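You operate a simulated robot arm through the tools that you are given. There is no shell and no other tool. Be economical: measure what you need, move in short steps, check, and stop when the job is done.

Carry out the task below with a simulated robot arm. There is one attempt and no reset: what you move stays moved.

JOB
Put the yellow peg from the work table top in the white small dish and the blue peg on top of the yellow empty can there.

Only the result counts: the job must be done as asked and must still hold three seconds after the hand-in. Knocking over, shifting, dropping, spilling or breaking anything else fails it.

ROBOT AND FRAMES
A 7-joint arm with a two-finger parallel gripper, fixed in place. Base frame: the origin is at the foot of the arm, x ahead of it, y to its left, z up; the work surface is at about z = 0. Readings come in m, rad, newtons and seconds.
With the tool pointing down near the work surface it reaches from about 0.24 to 0.62 m from the base axis. Its first joint turns from -1.152 to 1.152 rad. Payload 2.6 kg.
The TCP is the grasp point between the finger pads, 0.03 m short of the fingertips. In the tool frame z runs along the fingers and y along their closing line. Largest opening 0.094 m; finger width 0.028, thickness 0.01; the body of the gripper, 0.05 by 0.096 m, starts 0.055 m behind the TCP.
Orientation is that of the tool frame in the base frame, as a unit quaternion [w, x, y, z]. With the fingers straight down and closing along the base's y, the tool's x points along the base's -x, its y along +y and its z along -z.

CONTROLS
- The arm moves only by the tool play_rows. Its argument "series" is a list of rows, each an object of numbers (a shift or turn left out is 0, a gripper value left out holds the last): "x", "y", "z": the shift along the base's x, y, z in m; "wx", "wy", "wz": the turn, a rotation vector about the base's x, y, z in rad; "jaw": the gripper command, from -1 (fully open) to 1 (shut), values between in proportion. In form: [{"x": .., "y": .., "z": .., "wx": .., "wy": .., "wz": .., "jaw": ..}, ...]. A call has 1 to 10 rows; each row shifts and turns the commanded pose from where the row before left it. Rows are played at 5 a second. More than 0.05 m and 0.15 rad between two rows, or a gripper value outside its range, and nothing of the call is played. A pose out of reach is approached as far as the arm can. The call stops where the force on the tool passes 40 N (or 10 N more than at its start, if that is more) or the arm is blocked; 0.2 s more then pass. The fingers move at their own pace (about 0.072 m/s each) and stop on an object; they squeeze with about 30 N. The grip force told is the motor's: it shows also when the fingers shut on nothing. Time passes only in rows, and 0.2 s behind the last, so rows that do not move let the fingers close. The reply holds the time, the measured pose of the TCP, the force on the tool along the base axes, the opening and the grip force, in the units named above and with some noise.
- Cameras (640 x 400 px; columns grow to the right, rows downward): "scene" is fixed at [0.0329, 0.4253, 0.5751]; the picture's right is [-0.82, -0.57, 0.00], its down [-0.28, 0.40, -0.87] and it looks along [0.50, -0.72, -0.49] (base axes); focal length 339 px, centre (320, 200). "wrist" rides on the gripper at [-0.037, 0, -0.058] in the tool frame; the picture's right is [0.00, -1.00, 0.00], its down [0.97, 0.00, -0.24] and it looks along [0.24, 0.00, 0.97] (tool axes); focal length 218 px, centre (320, 200).
- get_image(camera): a new picture of that camera. No time passes.
- measure_at(camera, pixels): there is no depth. For up to 12 entries [column, row, z] of the newest picture of that camera ("zoom" is the newest enlarged one), the place [x, y] in the base frame at which the ray of that pixel passes the height z, good to about 0.003 m. No time passes.
- close_up(camera, box): a new picture of the part [left, top, right, bottom] of that camera's present view, enlarged. No time passes.
- sign_off(): hands the job in; it is judged then, once.

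Work in short steps. Measure before you move; look again where a grasp or a placing could have gone wrong, and mend it. You have 60 turns and 20 pictures in all, those below and enlarged ones among them. Open the gripper and draw the arm clear of the work before you hand the job in, unless the task says otherwise; then end with one line.

The tools are called after "Request:" as name(argument=value, ...) on one line, values as JSON. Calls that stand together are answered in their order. play_rows: Moves the arm, as the interface text tells. Its arguments: {"type":"object","properties":{"series":{"type":"array","items":{"type":"object","properties":{"x":{"type":"number"},"y":{"type":"number"},"z":{"type":"number"},"wx":{"type":"number"},"wy":{"type":"number"},"wz":{"type":"number"},"jaw":{"type":"number"}}}}},"required":["series"]} The other tools are called the same way: get_image (camera) takes a picture; measure_at (camera, pixels) gives the place at which the rays of pixels pass given heights; close_up (camera, box) takes an enlarged picture of a part of a camera's view; sign_off () hands the job in.

At the start:

```text
t: 0.0
ee_pos: [0.3435, -0.1114, 0.3915]
ee_rot: [0.0, 0.0, 1.0, 0.0]
ft_force: [-0.5, 1.2, 1.2]
gripper_width: 0.0942
grasp_force: 0.0
```

scene: 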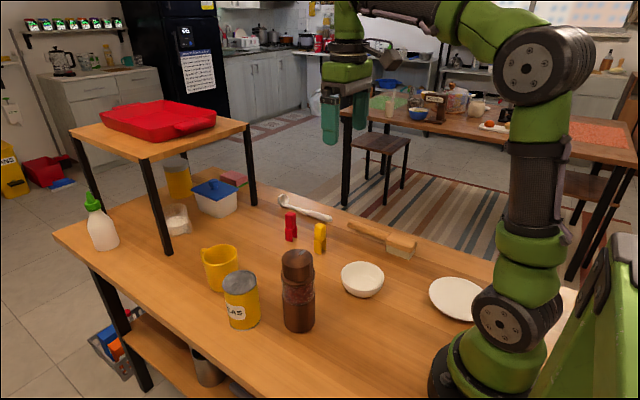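
wrist: 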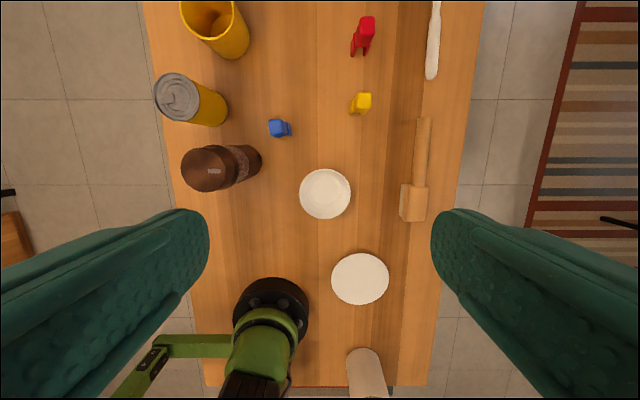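

I see a yellow peg at wrist (361,103) and a blue one at (279,128), with a yellow can at (190,99) and another under the shelf at scene (178,178). I'll enlarge both views to identify the objects.

Request:
close_up(camera="wrist", box=[140, 0, 460, 200])

Request:
close_up(camera="scene", box=[150, 150, 430, 340])

```text
2.00 times, centred on (300, 100) of wrist
```

zoom: 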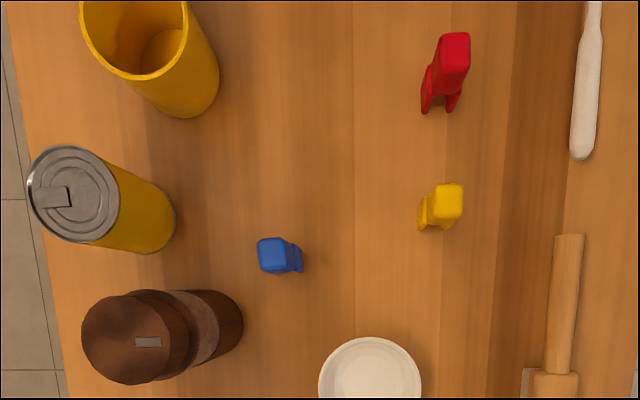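

```text
2.11 times, centred on (290, 245) of scene
```

zoom: 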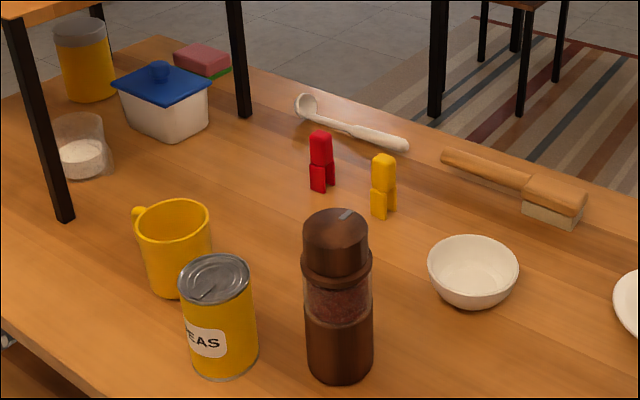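

The PEAS can at wrist (190,99) is the yellow can, and the bowl at (325,193) is the small dish. I'll measure the pegs, can and bowl at several heights.

Request:
measure_at(camera="wrist", pixels=[[364, 100, 0.06], [364, 100, 0.05], [357, 112, 0.0], [276, 127, 0.06], [276, 127, 0.05], [290, 130, 0.0], [177, 97, 0.1], [177, 97, 0.12], [325, 194, 0.03], [325, 194, 0.05], [300, 194, 0.045], [350, 194, 0.045]])

Request:
measure_at(camera="scene", pixels=[[320, 225, 0.06], [320, 225, 0.05], [319, 250, 0.0], [241, 283, 0.1], [241, 283, 0.12], [241, 283, 0.11], [362, 275, 0.03], [362, 275, 0.05], [298, 256, 0.16], [298, 256, 0.18]])

```text
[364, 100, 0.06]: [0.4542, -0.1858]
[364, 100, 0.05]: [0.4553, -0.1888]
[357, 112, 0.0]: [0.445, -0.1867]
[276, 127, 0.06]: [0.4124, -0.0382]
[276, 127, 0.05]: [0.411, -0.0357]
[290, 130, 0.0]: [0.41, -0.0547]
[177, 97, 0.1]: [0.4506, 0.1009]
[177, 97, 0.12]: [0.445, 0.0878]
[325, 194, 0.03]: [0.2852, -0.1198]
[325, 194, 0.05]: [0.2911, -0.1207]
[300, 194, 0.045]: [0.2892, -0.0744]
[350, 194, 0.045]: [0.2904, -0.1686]
```

```text
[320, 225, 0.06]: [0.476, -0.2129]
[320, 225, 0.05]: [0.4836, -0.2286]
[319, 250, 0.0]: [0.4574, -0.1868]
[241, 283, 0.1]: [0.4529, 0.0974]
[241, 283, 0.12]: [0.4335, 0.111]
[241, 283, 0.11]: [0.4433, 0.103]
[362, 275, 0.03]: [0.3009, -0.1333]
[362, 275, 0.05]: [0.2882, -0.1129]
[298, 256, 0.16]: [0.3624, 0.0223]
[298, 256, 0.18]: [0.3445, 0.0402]
```

Estimates are yellow peg ≈(0.452,-0.186), blue ≈(0.413,-0.043), both about 0.075 tall, and can top ≈(0.449,0.098,0.105). I'll move to a spot above and between the pegs, staying above everything, for a closer look.

Request:
play_rows(series=[{"x": 0.025, "z": -0.025}, {"x": 0.025, "z": -0.025}, {"x": 0.025, "z": -0.025}, {"x": 0.02, "z": -0.03}, {}])

Request:
get_image(camera="wrist")

```text
t: 1.2
ee_pos: [0.4386, -0.1093, 0.2883]
ee_rot: [0.0, 0.001, 1.0, 0.0]
ft_force: [0.6, -0.4, 0.1]
gripper_width: 0.0941
grasp_force: 0.0
```

```text
15 pictures are left
```

wrist: 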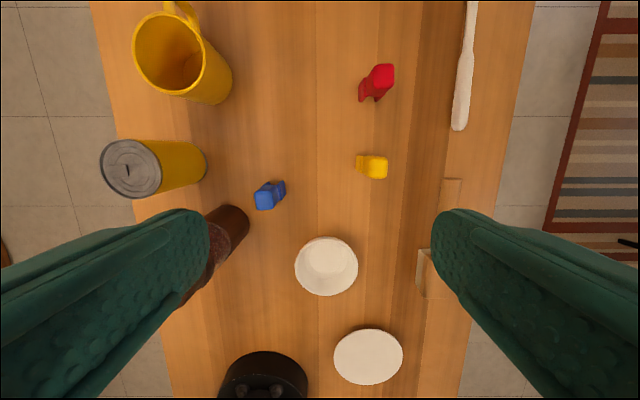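

Now the yellow peg is at (372,166) and the blue at (269,196). I'll enlarge them to see their orientation.

Request:
close_up(camera="wrist", box=[240, 140, 400, 240])

Request:
measure_at(camera="wrist", pixels=[[377, 167, 0.075], [377, 167, 0.06], [359, 164, 0.0], [264, 200, 0.075], [264, 200, 0.06], [284, 187, 0.0], [130, 168, 0.105], [130, 168, 0.115], [200, 163, 0.0], [328, 257, 0.04], [248, 218, 0.0], [225, 205, 0.0]])

```text
4.00 times, centred on (320, 190) of wrist
```

zoom: 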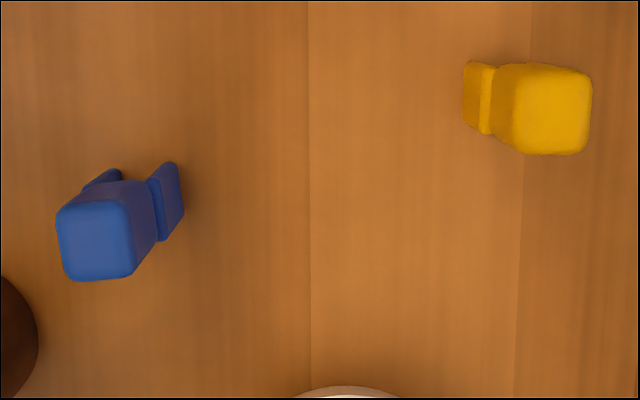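

```text
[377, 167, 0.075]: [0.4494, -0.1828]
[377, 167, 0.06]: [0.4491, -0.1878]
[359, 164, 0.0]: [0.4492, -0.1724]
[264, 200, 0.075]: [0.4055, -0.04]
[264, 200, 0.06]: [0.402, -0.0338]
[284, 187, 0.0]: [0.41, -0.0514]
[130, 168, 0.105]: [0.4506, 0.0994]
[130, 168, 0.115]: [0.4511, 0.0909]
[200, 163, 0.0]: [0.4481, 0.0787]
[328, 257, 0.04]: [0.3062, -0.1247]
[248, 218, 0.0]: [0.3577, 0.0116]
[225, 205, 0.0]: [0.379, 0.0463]
```

Both heads are about 0.026 m square, yellow turned about −0.08 rad and blue about +0.08 rad from the base axes. I'll go above the yellow peg at (0.449,-0.184), stopping at z≈0.14 to check.

Request:
play_rows(series=[{"x": 0.005, "y": -0.04, "wz": -0.08}, {"x": 0.0055, "y": -0.035}, {"z": -0.05}, {"z": -0.05}, {"z": -0.048}, {}])

Request:
get_image(camera="wrist")

```text
t: 2.6
ee_pos: [0.4458, -0.1869, 0.139]
ee_rot: [-0.001, 0.041, 0.999, 0.0]
ft_force: [-0.5, 0.7, 0.5]
gripper_width: 0.0941
grasp_force: 0.1
```

```text
13 pictures are left
```

wrist: 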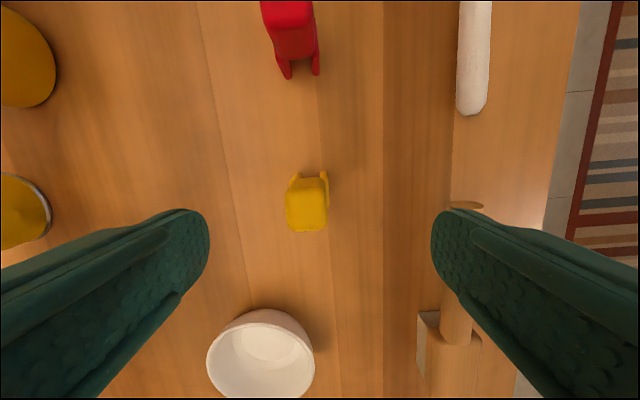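

The head's centre is at (307,209) and square to the fingers. I'll measure it, along with the bowl rim.

Request:
measure_at(camera="wrist", pixels=[[307, 211, 0.07], [307, 211, 0.06], [291, 175, 0.0], [328, 172, 0.0], [261, 364, 0.04], [261, 364, 0.05], [207, 364, 0.045], [315, 364, 0.045], [262, 345, 0.005]])

```text
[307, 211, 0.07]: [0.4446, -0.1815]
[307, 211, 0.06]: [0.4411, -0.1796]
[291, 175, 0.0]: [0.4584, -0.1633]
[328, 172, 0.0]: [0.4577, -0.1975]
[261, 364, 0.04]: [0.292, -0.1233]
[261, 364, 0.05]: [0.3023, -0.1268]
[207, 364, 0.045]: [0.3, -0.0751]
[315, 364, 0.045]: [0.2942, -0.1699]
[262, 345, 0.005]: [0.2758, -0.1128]
```

The peg centre is about (0.446,-0.181). I'll shift +0.005 in y, descend to z≈0.06 and close.

Request:
play_rows(series=[{"y": 0.005, "x": 0.001}, {"z": -0.04}, {"z": -0.039}, {}, {"jaw": 1}, {"jaw": 1}, {"jaw": 1}, {"jaw": 1}])

```text
t: 4.4
ee_pos: [0.4494, -0.1827, 0.0598]
ee_rot: [0.0, 0.04, 0.999, 0.0]
ft_force: [-0.2, 0.4, 0.6]
gripper_width: 0.0278
grasp_force: 30.0
```

Gripped at 0.028 m width with 30 N. I'll lift and check.

Request:
play_rows(series=[{"z": 0.03}, {"z": 0.04}, {"z": 0.04}, {}])

Request:
get_image(camera="scene")

```text
t: 5.4
ee_pos: [0.4509, -0.1815, 0.1746]
ee_rot: [0.0, 0.04, 0.999, -0.001]
ft_force: [-0.9, -0.6, -0.4]
gripper_width: 0.0278
grasp_force: 30.0
```

```text
12 pictures are left
```

scene: 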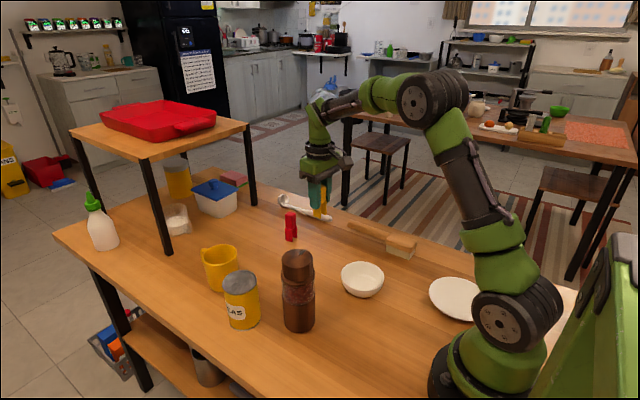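

The yellow peg is held at (322,205). I'll carry it over the bowl's centre ≈(0.295,-0.121).

Request:
play_rows(series=[{"x": -0.04, "y": 0.015}, {"x": -0.04, "y": 0.015}, {"x": -0.04, "y": 0.015}, {"x": -0.036, "y": 0.015}, {"z": -0.03}, {}])

Request:
get_image(camera="wrist")

```text
t: 6.8
ee_pos: [0.2923, -0.1182, 0.1404]
ee_rot: [0.0, 0.04, 0.999, 0.0]
ft_force: [0.5, -0.6, -0.3]
gripper_width: 0.0278
grasp_force: 29.9
```

```text
11 pictures are left
```

wrist: 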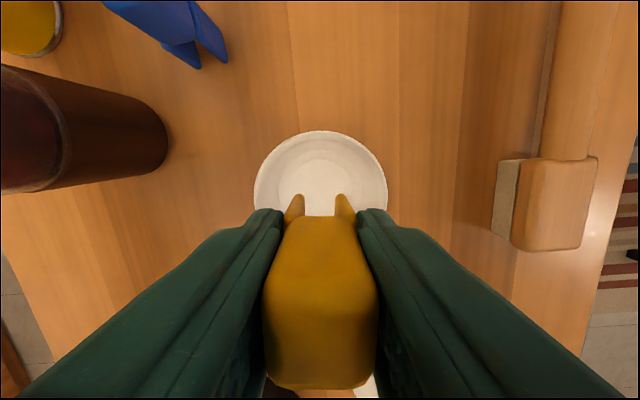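

The bowl's rim spans columns 254–388, with its centre near row 190. I'll measure it.

Request:
measure_at(camera="wrist", pixels=[[254, 192, 0.045], [388, 192, 0.045], [321, 192, 0.045], [321, 131, 0.045], [323, 166, 0.006], [323, 166, 0.015]])

```text
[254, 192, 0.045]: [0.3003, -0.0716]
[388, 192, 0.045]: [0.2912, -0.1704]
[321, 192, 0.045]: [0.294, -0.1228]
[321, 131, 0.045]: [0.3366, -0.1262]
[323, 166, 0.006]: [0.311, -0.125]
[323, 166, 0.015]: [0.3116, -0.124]
```

The bowl's centre is ≈(0.292,-0.122). I'll shift −0.003 in y and lower to TCP z≈0.078.

Request:
play_rows(series=[{"y": -0.003}, {"z": -0.03}, {"z": -0.02}, {"z": -0.012}, {}])

```text
t: 8.0
ee_pos: [0.2934, -0.1244, 0.0801]
ee_rot: [0.0, 0.042, 0.999, 0.0]
ft_force: [-0.5, -0.3, 0.2]
gripper_width: 0.0278
grasp_force: 30.3
```

No contact yet. I'll lower in 2 mm steps.

Request:
play_rows(series=[{"z": -0.003}, {"z": -0.002}, {"z": -0.002}, {}])

```text
t: 9.0
ee_pos: [0.2936, -0.1241, 0.0725]
ee_rot: [0.0, 0.04, 0.999, 0.0]
ft_force: [-0.8, 0.6, -0.3]
gripper_width: 0.0277
grasp_force: 30.1
```

Still free. I'll continue down.

Request:
play_rows(series=[{"z": -0.002}, {"z": -0.002}, {}])

```text
t: 9.8
ee_pos: [0.2951, -0.1241, 0.069]
ee_rot: [0.001, 0.04, 0.999, 0.0]
ft_force: [-4.8, -0.1, 20.5]
gripper_width: 0.0278
grasp_force: 30.3
```

Contact at about 20 N. I'll ease up 1 mm and open slightly, to about 0.047.

Request:
play_rows(series=[{"z": 0.001}, {"jaw": 0.2}, {"jaw": 0.1}, {}])

Request:
get_image(camera="wrist")

```text
t: 10.8
ee_pos: [0.2943, -0.1234, 0.0681]
ee_rot: [-0.001, 0.04, 0.999, 0.0]
ft_force: [0.1, 0.2, 0.5]
gripper_width: 0.0423
grasp_force: 0.1
```

```text
10 pictures are left
```

wrist: 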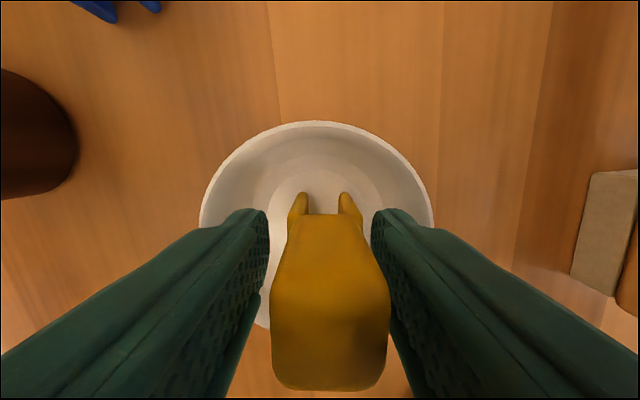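

The peg stands in the bowl with the fingers clear of it on both sides. I'll rise straight up.

Request:
play_rows(series=[{"z": 0.02}, {"z": 0.04}, {"z": 0.05}, {"z": 0.05}, {"z": 0.02, "wz": 0.08}, {}])

Request:
get_image(camera="wrist")

```text
t: 12.2
ee_pos: [0.2954, -0.1208, 0.2475]
ee_rot: [0.0, 0.0, 1.0, 0.001]
ft_force: [-0.2, 0.3, 0.2]
gripper_width: 0.0421
grasp_force: 0.0
```

```text
9 pictures are left
```

wrist: 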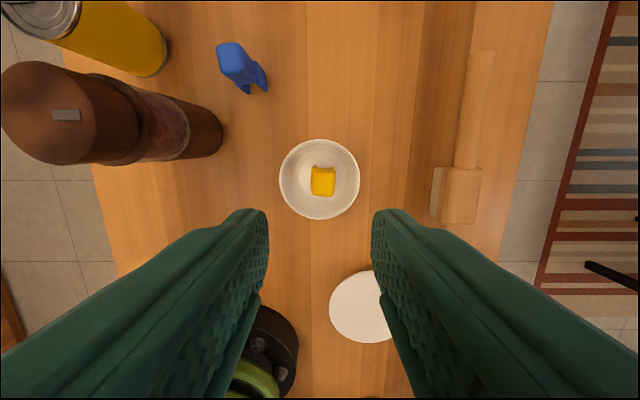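

Yellow stands in the bowl. Next I'll measure the mill's edges and the blue peg to check clearance.

Request:
measure_at(camera="wrist", pixels=[[222, 135, 0.0], [205, 108, 0.0], [205, 157, 0.0], [231, 46, 0.075], [268, 82, 0.0], [248, 93, 0.0], [48, 112, 0.16], [48, 62, 0.16], [55, 160, 0.16]])

```text
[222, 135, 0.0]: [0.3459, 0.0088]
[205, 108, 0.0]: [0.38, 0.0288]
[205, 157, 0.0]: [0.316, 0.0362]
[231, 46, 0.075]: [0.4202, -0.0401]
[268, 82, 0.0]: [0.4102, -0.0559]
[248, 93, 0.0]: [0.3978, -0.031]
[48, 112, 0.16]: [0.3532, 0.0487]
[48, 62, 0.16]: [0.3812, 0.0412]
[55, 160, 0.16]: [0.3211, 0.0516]
```

The mill at ≈(0.35,0.04) with r≈0.03 leaves enough room. I'll go above the blue peg at z≈0.15 and check its orientation.

Request:
play_rows(series=[{"x": 0.04, "y": 0.0}, {"x": 0.04, "y": 0.03}, {"x": 0.033, "y": 0.045, "jaw": -0.5}, {"z": -0.05}, {"z": -0.045}, {}])

Request:
get_image(camera="wrist")

```text
refused: row 3 steps farther than a row can; nothing moved
```

```text
8 pictures are left
```

wrist: 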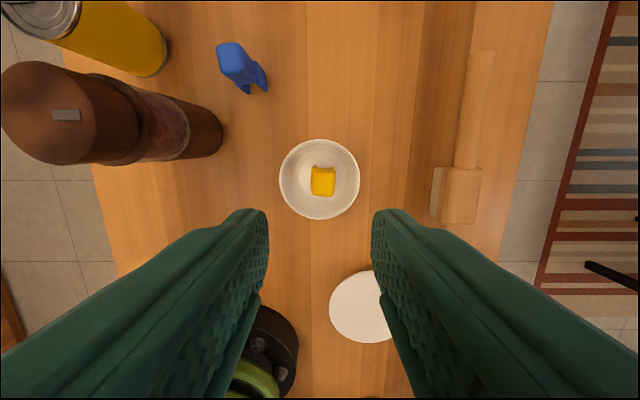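

A row was too long, so nothing moved. I'll repeat with shorter rows.

Request:
play_rows(series=[{"x": 0.04, "y": 0.0}, {"x": 0.04, "y": 0.025}, {"x": 0.025, "y": 0.025}, {"x": 0.01, "y": 0.026, "jaw": -0.5}, {"z": -0.05}, {"z": -0.045}, {}])

```text
t: 13.8
ee_pos: [0.4086, -0.0481, 0.1544]
ee_rot: [0.0, 0.0, 1.0, 0.0]
ft_force: [-0.3, -0.8, 0.0]
gripper_width: 0.0706
grasp_force: 0.0
```

The arm is in place, so I'll look closely at the blue peg.

Request:
close_up(camera="wrist", box=[220, 120, 420, 245])

```text
3.20 times, centred on (320, 182) of wrist
```

zoom: 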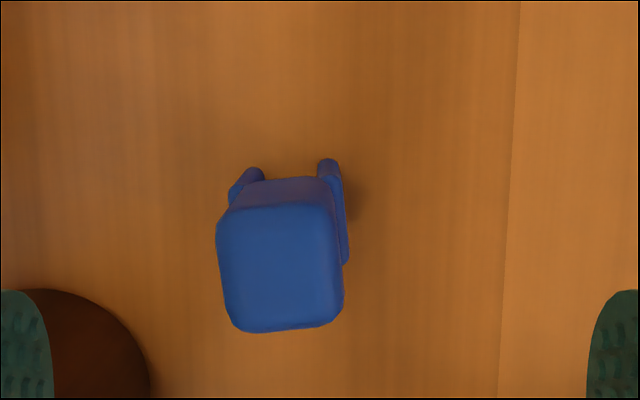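

The head's edges slope about 0.15 rad, its centre at zoom (281,268). I'll measure it.

Request:
measure_at(camera="zoom", pixels=[[281, 268, 0.07], [281, 268, 0.075], [250, 168, 0.0], [330, 160, 0.0], [150, 385, 0.0]])

```text
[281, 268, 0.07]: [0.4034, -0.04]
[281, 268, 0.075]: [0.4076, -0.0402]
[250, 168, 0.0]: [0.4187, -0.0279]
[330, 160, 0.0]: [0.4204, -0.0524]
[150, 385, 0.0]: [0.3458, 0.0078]
```

The peg centre is ≈(0.407,-0.040). I'll align, turn 0.15 rad, descend to z≈0.06 and grip.

Request:
play_rows(series=[{"x": -0.001, "y": 0.007, "wz": 0.14}, {}, {"z": -0.045}, {"z": -0.04}, {"z": -0.01}, {}, {"jaw": 1}, {"jaw": 1}, {"jaw": 1}, {"jaw": 1}])

```text
t: 16.0
ee_pos: [0.4041, -0.0425, 0.0597]
ee_rot: [0.0, -0.069, 0.998, 0.0]
ft_force: [0.2, 0.0, 0.0]
gripper_width: 0.0278
grasp_force: 30.4
```

Gripped. I'll lift above the mill's height and move toward the can.

Request:
play_rows(series=[{"z": 0.04}, {"z": 0.05}, {"z": 0.05}, {"z": 0.04}, {"x": 0.02, "y": 0.035}, {"x": 0.02, "y": 0.035}, {"y": 0.03}, {}])

Request:
get_image(camera="wrist")

Request:
close_up(camera="scene", box=[160, 140, 400, 340])

```text
t: 17.8
ee_pos: [0.4531, 0.058, 0.2391]
ee_rot: [0.0, -0.068, 0.998, 0.0]
ft_force: [0.3, -0.7, -0.5]
gripper_width: 0.0278
grasp_force: 30.4
```

```text
6 pictures are left
```

wrist: 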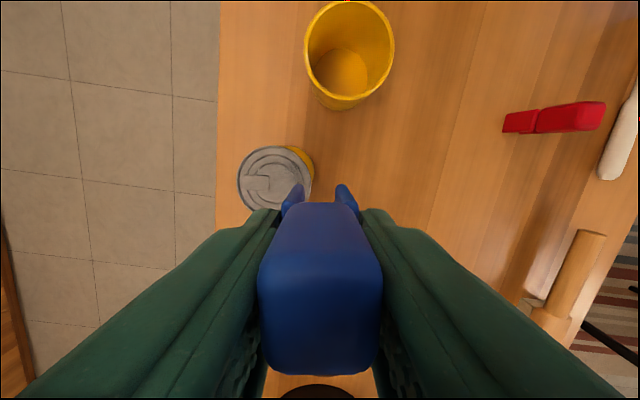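

```text
2.00 times, centred on (280, 240) of scene
```

zoom: 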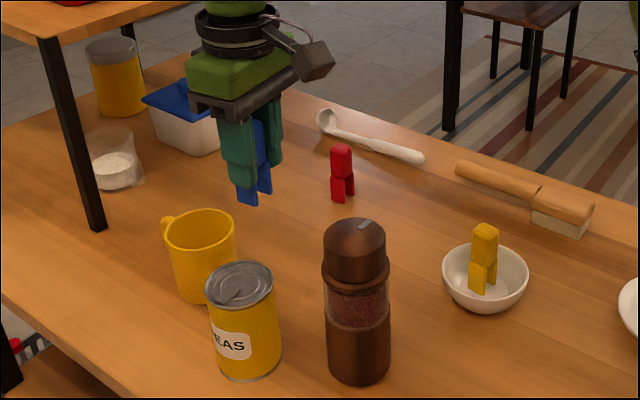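

The peg is held and the can's lid shows its left edge at column 237 and top at row 147, so its centre is ≈(275,186). I'll measure it in both views.

Request:
measure_at(camera="wrist", pixels=[[275, 185, 0.1], [275, 185, 0.105], [275, 185, 0.11], [237, 183, 0.105], [275, 147, 0.105]])

Request:
measure_at(camera="zoom", pixels=[[239, 285, 0.1], [239, 285, 0.105], [239, 285, 0.11], [206, 285, 0.105], [274, 285, 0.105]])

```text
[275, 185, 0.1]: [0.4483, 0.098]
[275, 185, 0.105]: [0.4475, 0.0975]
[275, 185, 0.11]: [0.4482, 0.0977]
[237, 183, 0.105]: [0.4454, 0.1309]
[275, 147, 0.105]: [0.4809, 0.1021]
```

```text
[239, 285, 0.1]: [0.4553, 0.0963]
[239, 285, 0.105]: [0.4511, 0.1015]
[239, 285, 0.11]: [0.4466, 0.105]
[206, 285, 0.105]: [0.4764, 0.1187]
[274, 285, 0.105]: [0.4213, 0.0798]
```

The can's centre is ≈(0.4485,0.0985) with top z≈0.104, so contact is expected at TCP z≈0.164. I'll move over it and down to 0.18.

Request:
play_rows(series=[{"x": -0.0055, "y": 0.02}, {"y": 0.02}, {"z": -0.03}, {"z": -0.029}, {}])

Request:
get_image(camera="wrist")

```text
t: 19.0
ee_pos: [0.4421, 0.0995, 0.1798]
ee_rot: [0.0, -0.07, 0.998, 0.0]
ft_force: [0.2, 0.1, -0.2]
gripper_width: 0.0276
grasp_force: 30.4
```

```text
4 pictures are left
```

wrist: 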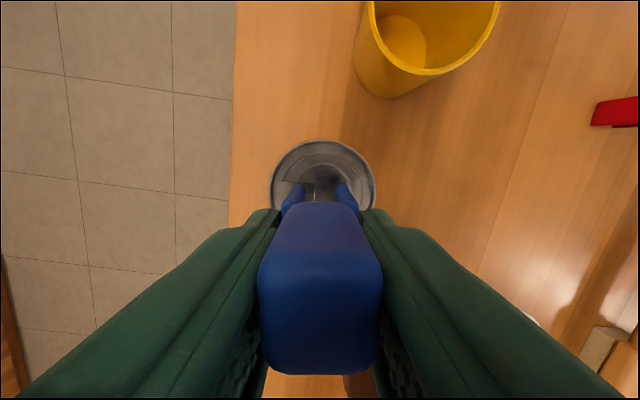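

The lid spans columns 271–376 with its top at row 140. Its centre is about 4 mm ahead of the peg's feet, so I'll correct x by +0.004 and y by −0.001, then lower to z≈0.169.

Request:
play_rows(series=[{"x": 0.004, "y": -0.001}, {"z": -0.006}, {"z": -0.004}, {}])

```text
t: 20.0
ee_pos: [0.4453, 0.0985, 0.1685]
ee_rot: [0.0, -0.07, 0.998, 0.0]
ft_force: [-0.1, 0.1, 0.1]
gripper_width: 0.0279
grasp_force: 30.0
```

No contact yet. I'll go on in small steps.

Request:
play_rows(series=[{"z": -0.002}, {"z": -0.0015}, {}])

```text
t: 20.8
ee_pos: [0.4453, 0.0988, 0.1646]
ee_rot: [0.0, -0.069, 0.998, 0.0]
ft_force: [-0.4, -0.4, 0.3]
gripper_width: 0.0278
grasp_force: 29.9
```

Still free. I'll take another 1 mm at a time.

Request:
play_rows(series=[{"z": -0.001}, {"z": -0.001}, {}])

```text
t: 21.6
ee_pos: [0.4458, 0.0974, 0.1651]
ee_rot: [0.001, -0.07, 0.998, 0.0]
ft_force: [0.8, -0.8, 0.1]
gripper_width: 0.0276
grasp_force: 30.2
```

Request:
play_rows(series=[{"z": -0.001}, {"z": -0.001}, {}])

```text
t: 22.4
ee_pos: [0.4474, 0.0994, 0.1637]
ee_rot: [0.003, -0.069, 0.998, 0.0]
ft_force: [-2.8, -2.9, 16.8]
gripper_width: 0.0277
grasp_force: 30.3
```

Contact at about 17 N. I'll ease up 1 mm and look before releasing.

Request:
play_rows(series=[{"z": 0.001}, {}])

Request:
close_up(camera="scene", box=[180, 200, 300, 340])

```text
t: 23.0
ee_pos: [0.4465, 0.0991, 0.1634]
ee_rot: [0.001, -0.069, 0.998, 0.0]
ft_force: [2.5, 0.4, 9.2]
gripper_width: 0.0278
grasp_force: 30.5
```

```text
2.86 times, centred on (240, 270) of scene
```

zoom: 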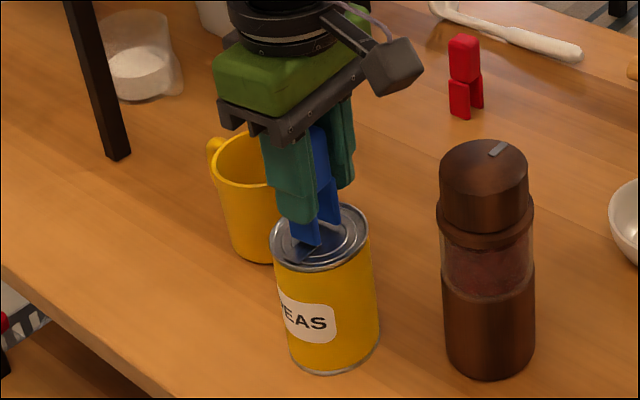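

The peg's feet stand within the lid and the can is upright. I'll ease up half a millimetre more and open gently.

Request:
play_rows(series=[{"z": 0.0005}, {"jaw": 0.4}, {"jaw": 0.2}, {"jaw": 0.0}, {}])

Request:
get_image(camera="wrist")

```text
t: 24.2
ee_pos: [0.4465, 0.0977, 0.163]
ee_rot: [0.0, -0.069, 0.998, 0.0]
ft_force: [-0.5, -0.1, 0.3]
gripper_width: 0.0469
grasp_force: 0.0
```

```text
2 pictures are left
```

wrist: 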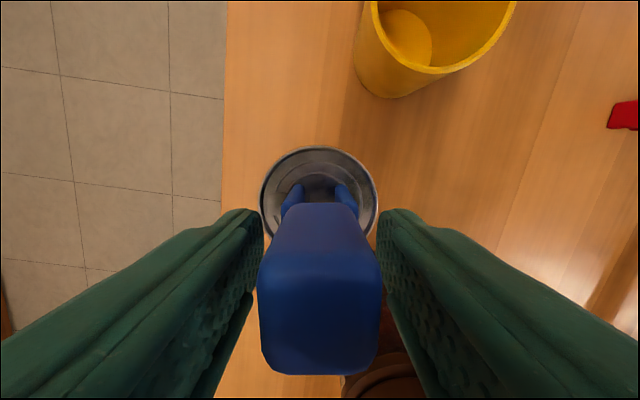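

The peg stands free on the can with both fingers clear. I'll rise straight up and then draw back high.

Request:
play_rows(series=[{"z": 0.02}, {"z": 0.04}, {"z": 0.05}, {"z": 0.05}, {"y": -0.04, "z": 0.02}, {"y": -0.045}, {"y": -0.045}, {"x": -0.03, "y": -0.03}, {}])

Request:
get_image(camera="scene")

```text
t: 26.2
ee_pos: [0.4155, -0.0611, 0.3442]
ee_rot: [0.0, -0.07, 0.998, 0.0]
ft_force: [0.2, -0.1, 0.0]
gripper_width: 0.047
grasp_force: 0.1
```

```text
1 pictures are left
```

scene: 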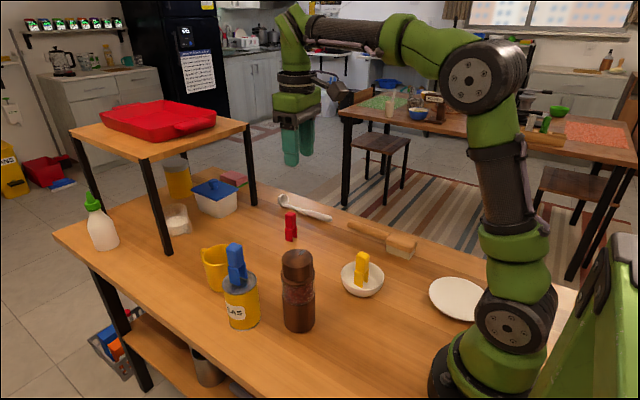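

The blue peg stands on the can at (236,262) and the yellow peg stands in the bowl at (361,268), with nothing else disturbed. I'll open the gripper fully and wait a moment.

Request:
play_rows(series=[{"jaw": -1}, {}, {}])

```text
t: 27.0
ee_pos: [0.416, -0.0595, 0.3441]
ee_rot: [0.0, -0.07, 0.998, 0.0]
ft_force: [-0.6, 0.5, 0.6]
gripper_width: 0.0941
grasp_force: 0.1
```

The gripper is open and the arm is clear of the work, so I'm handing in.

Request:
sign_off()

```text
The job is handed in.
```

The yellow peg is standing in the white small dish and the blue peg on top of the yellow PEAS can; in the last scene picture nothing else looked moved, and the job is handed in.
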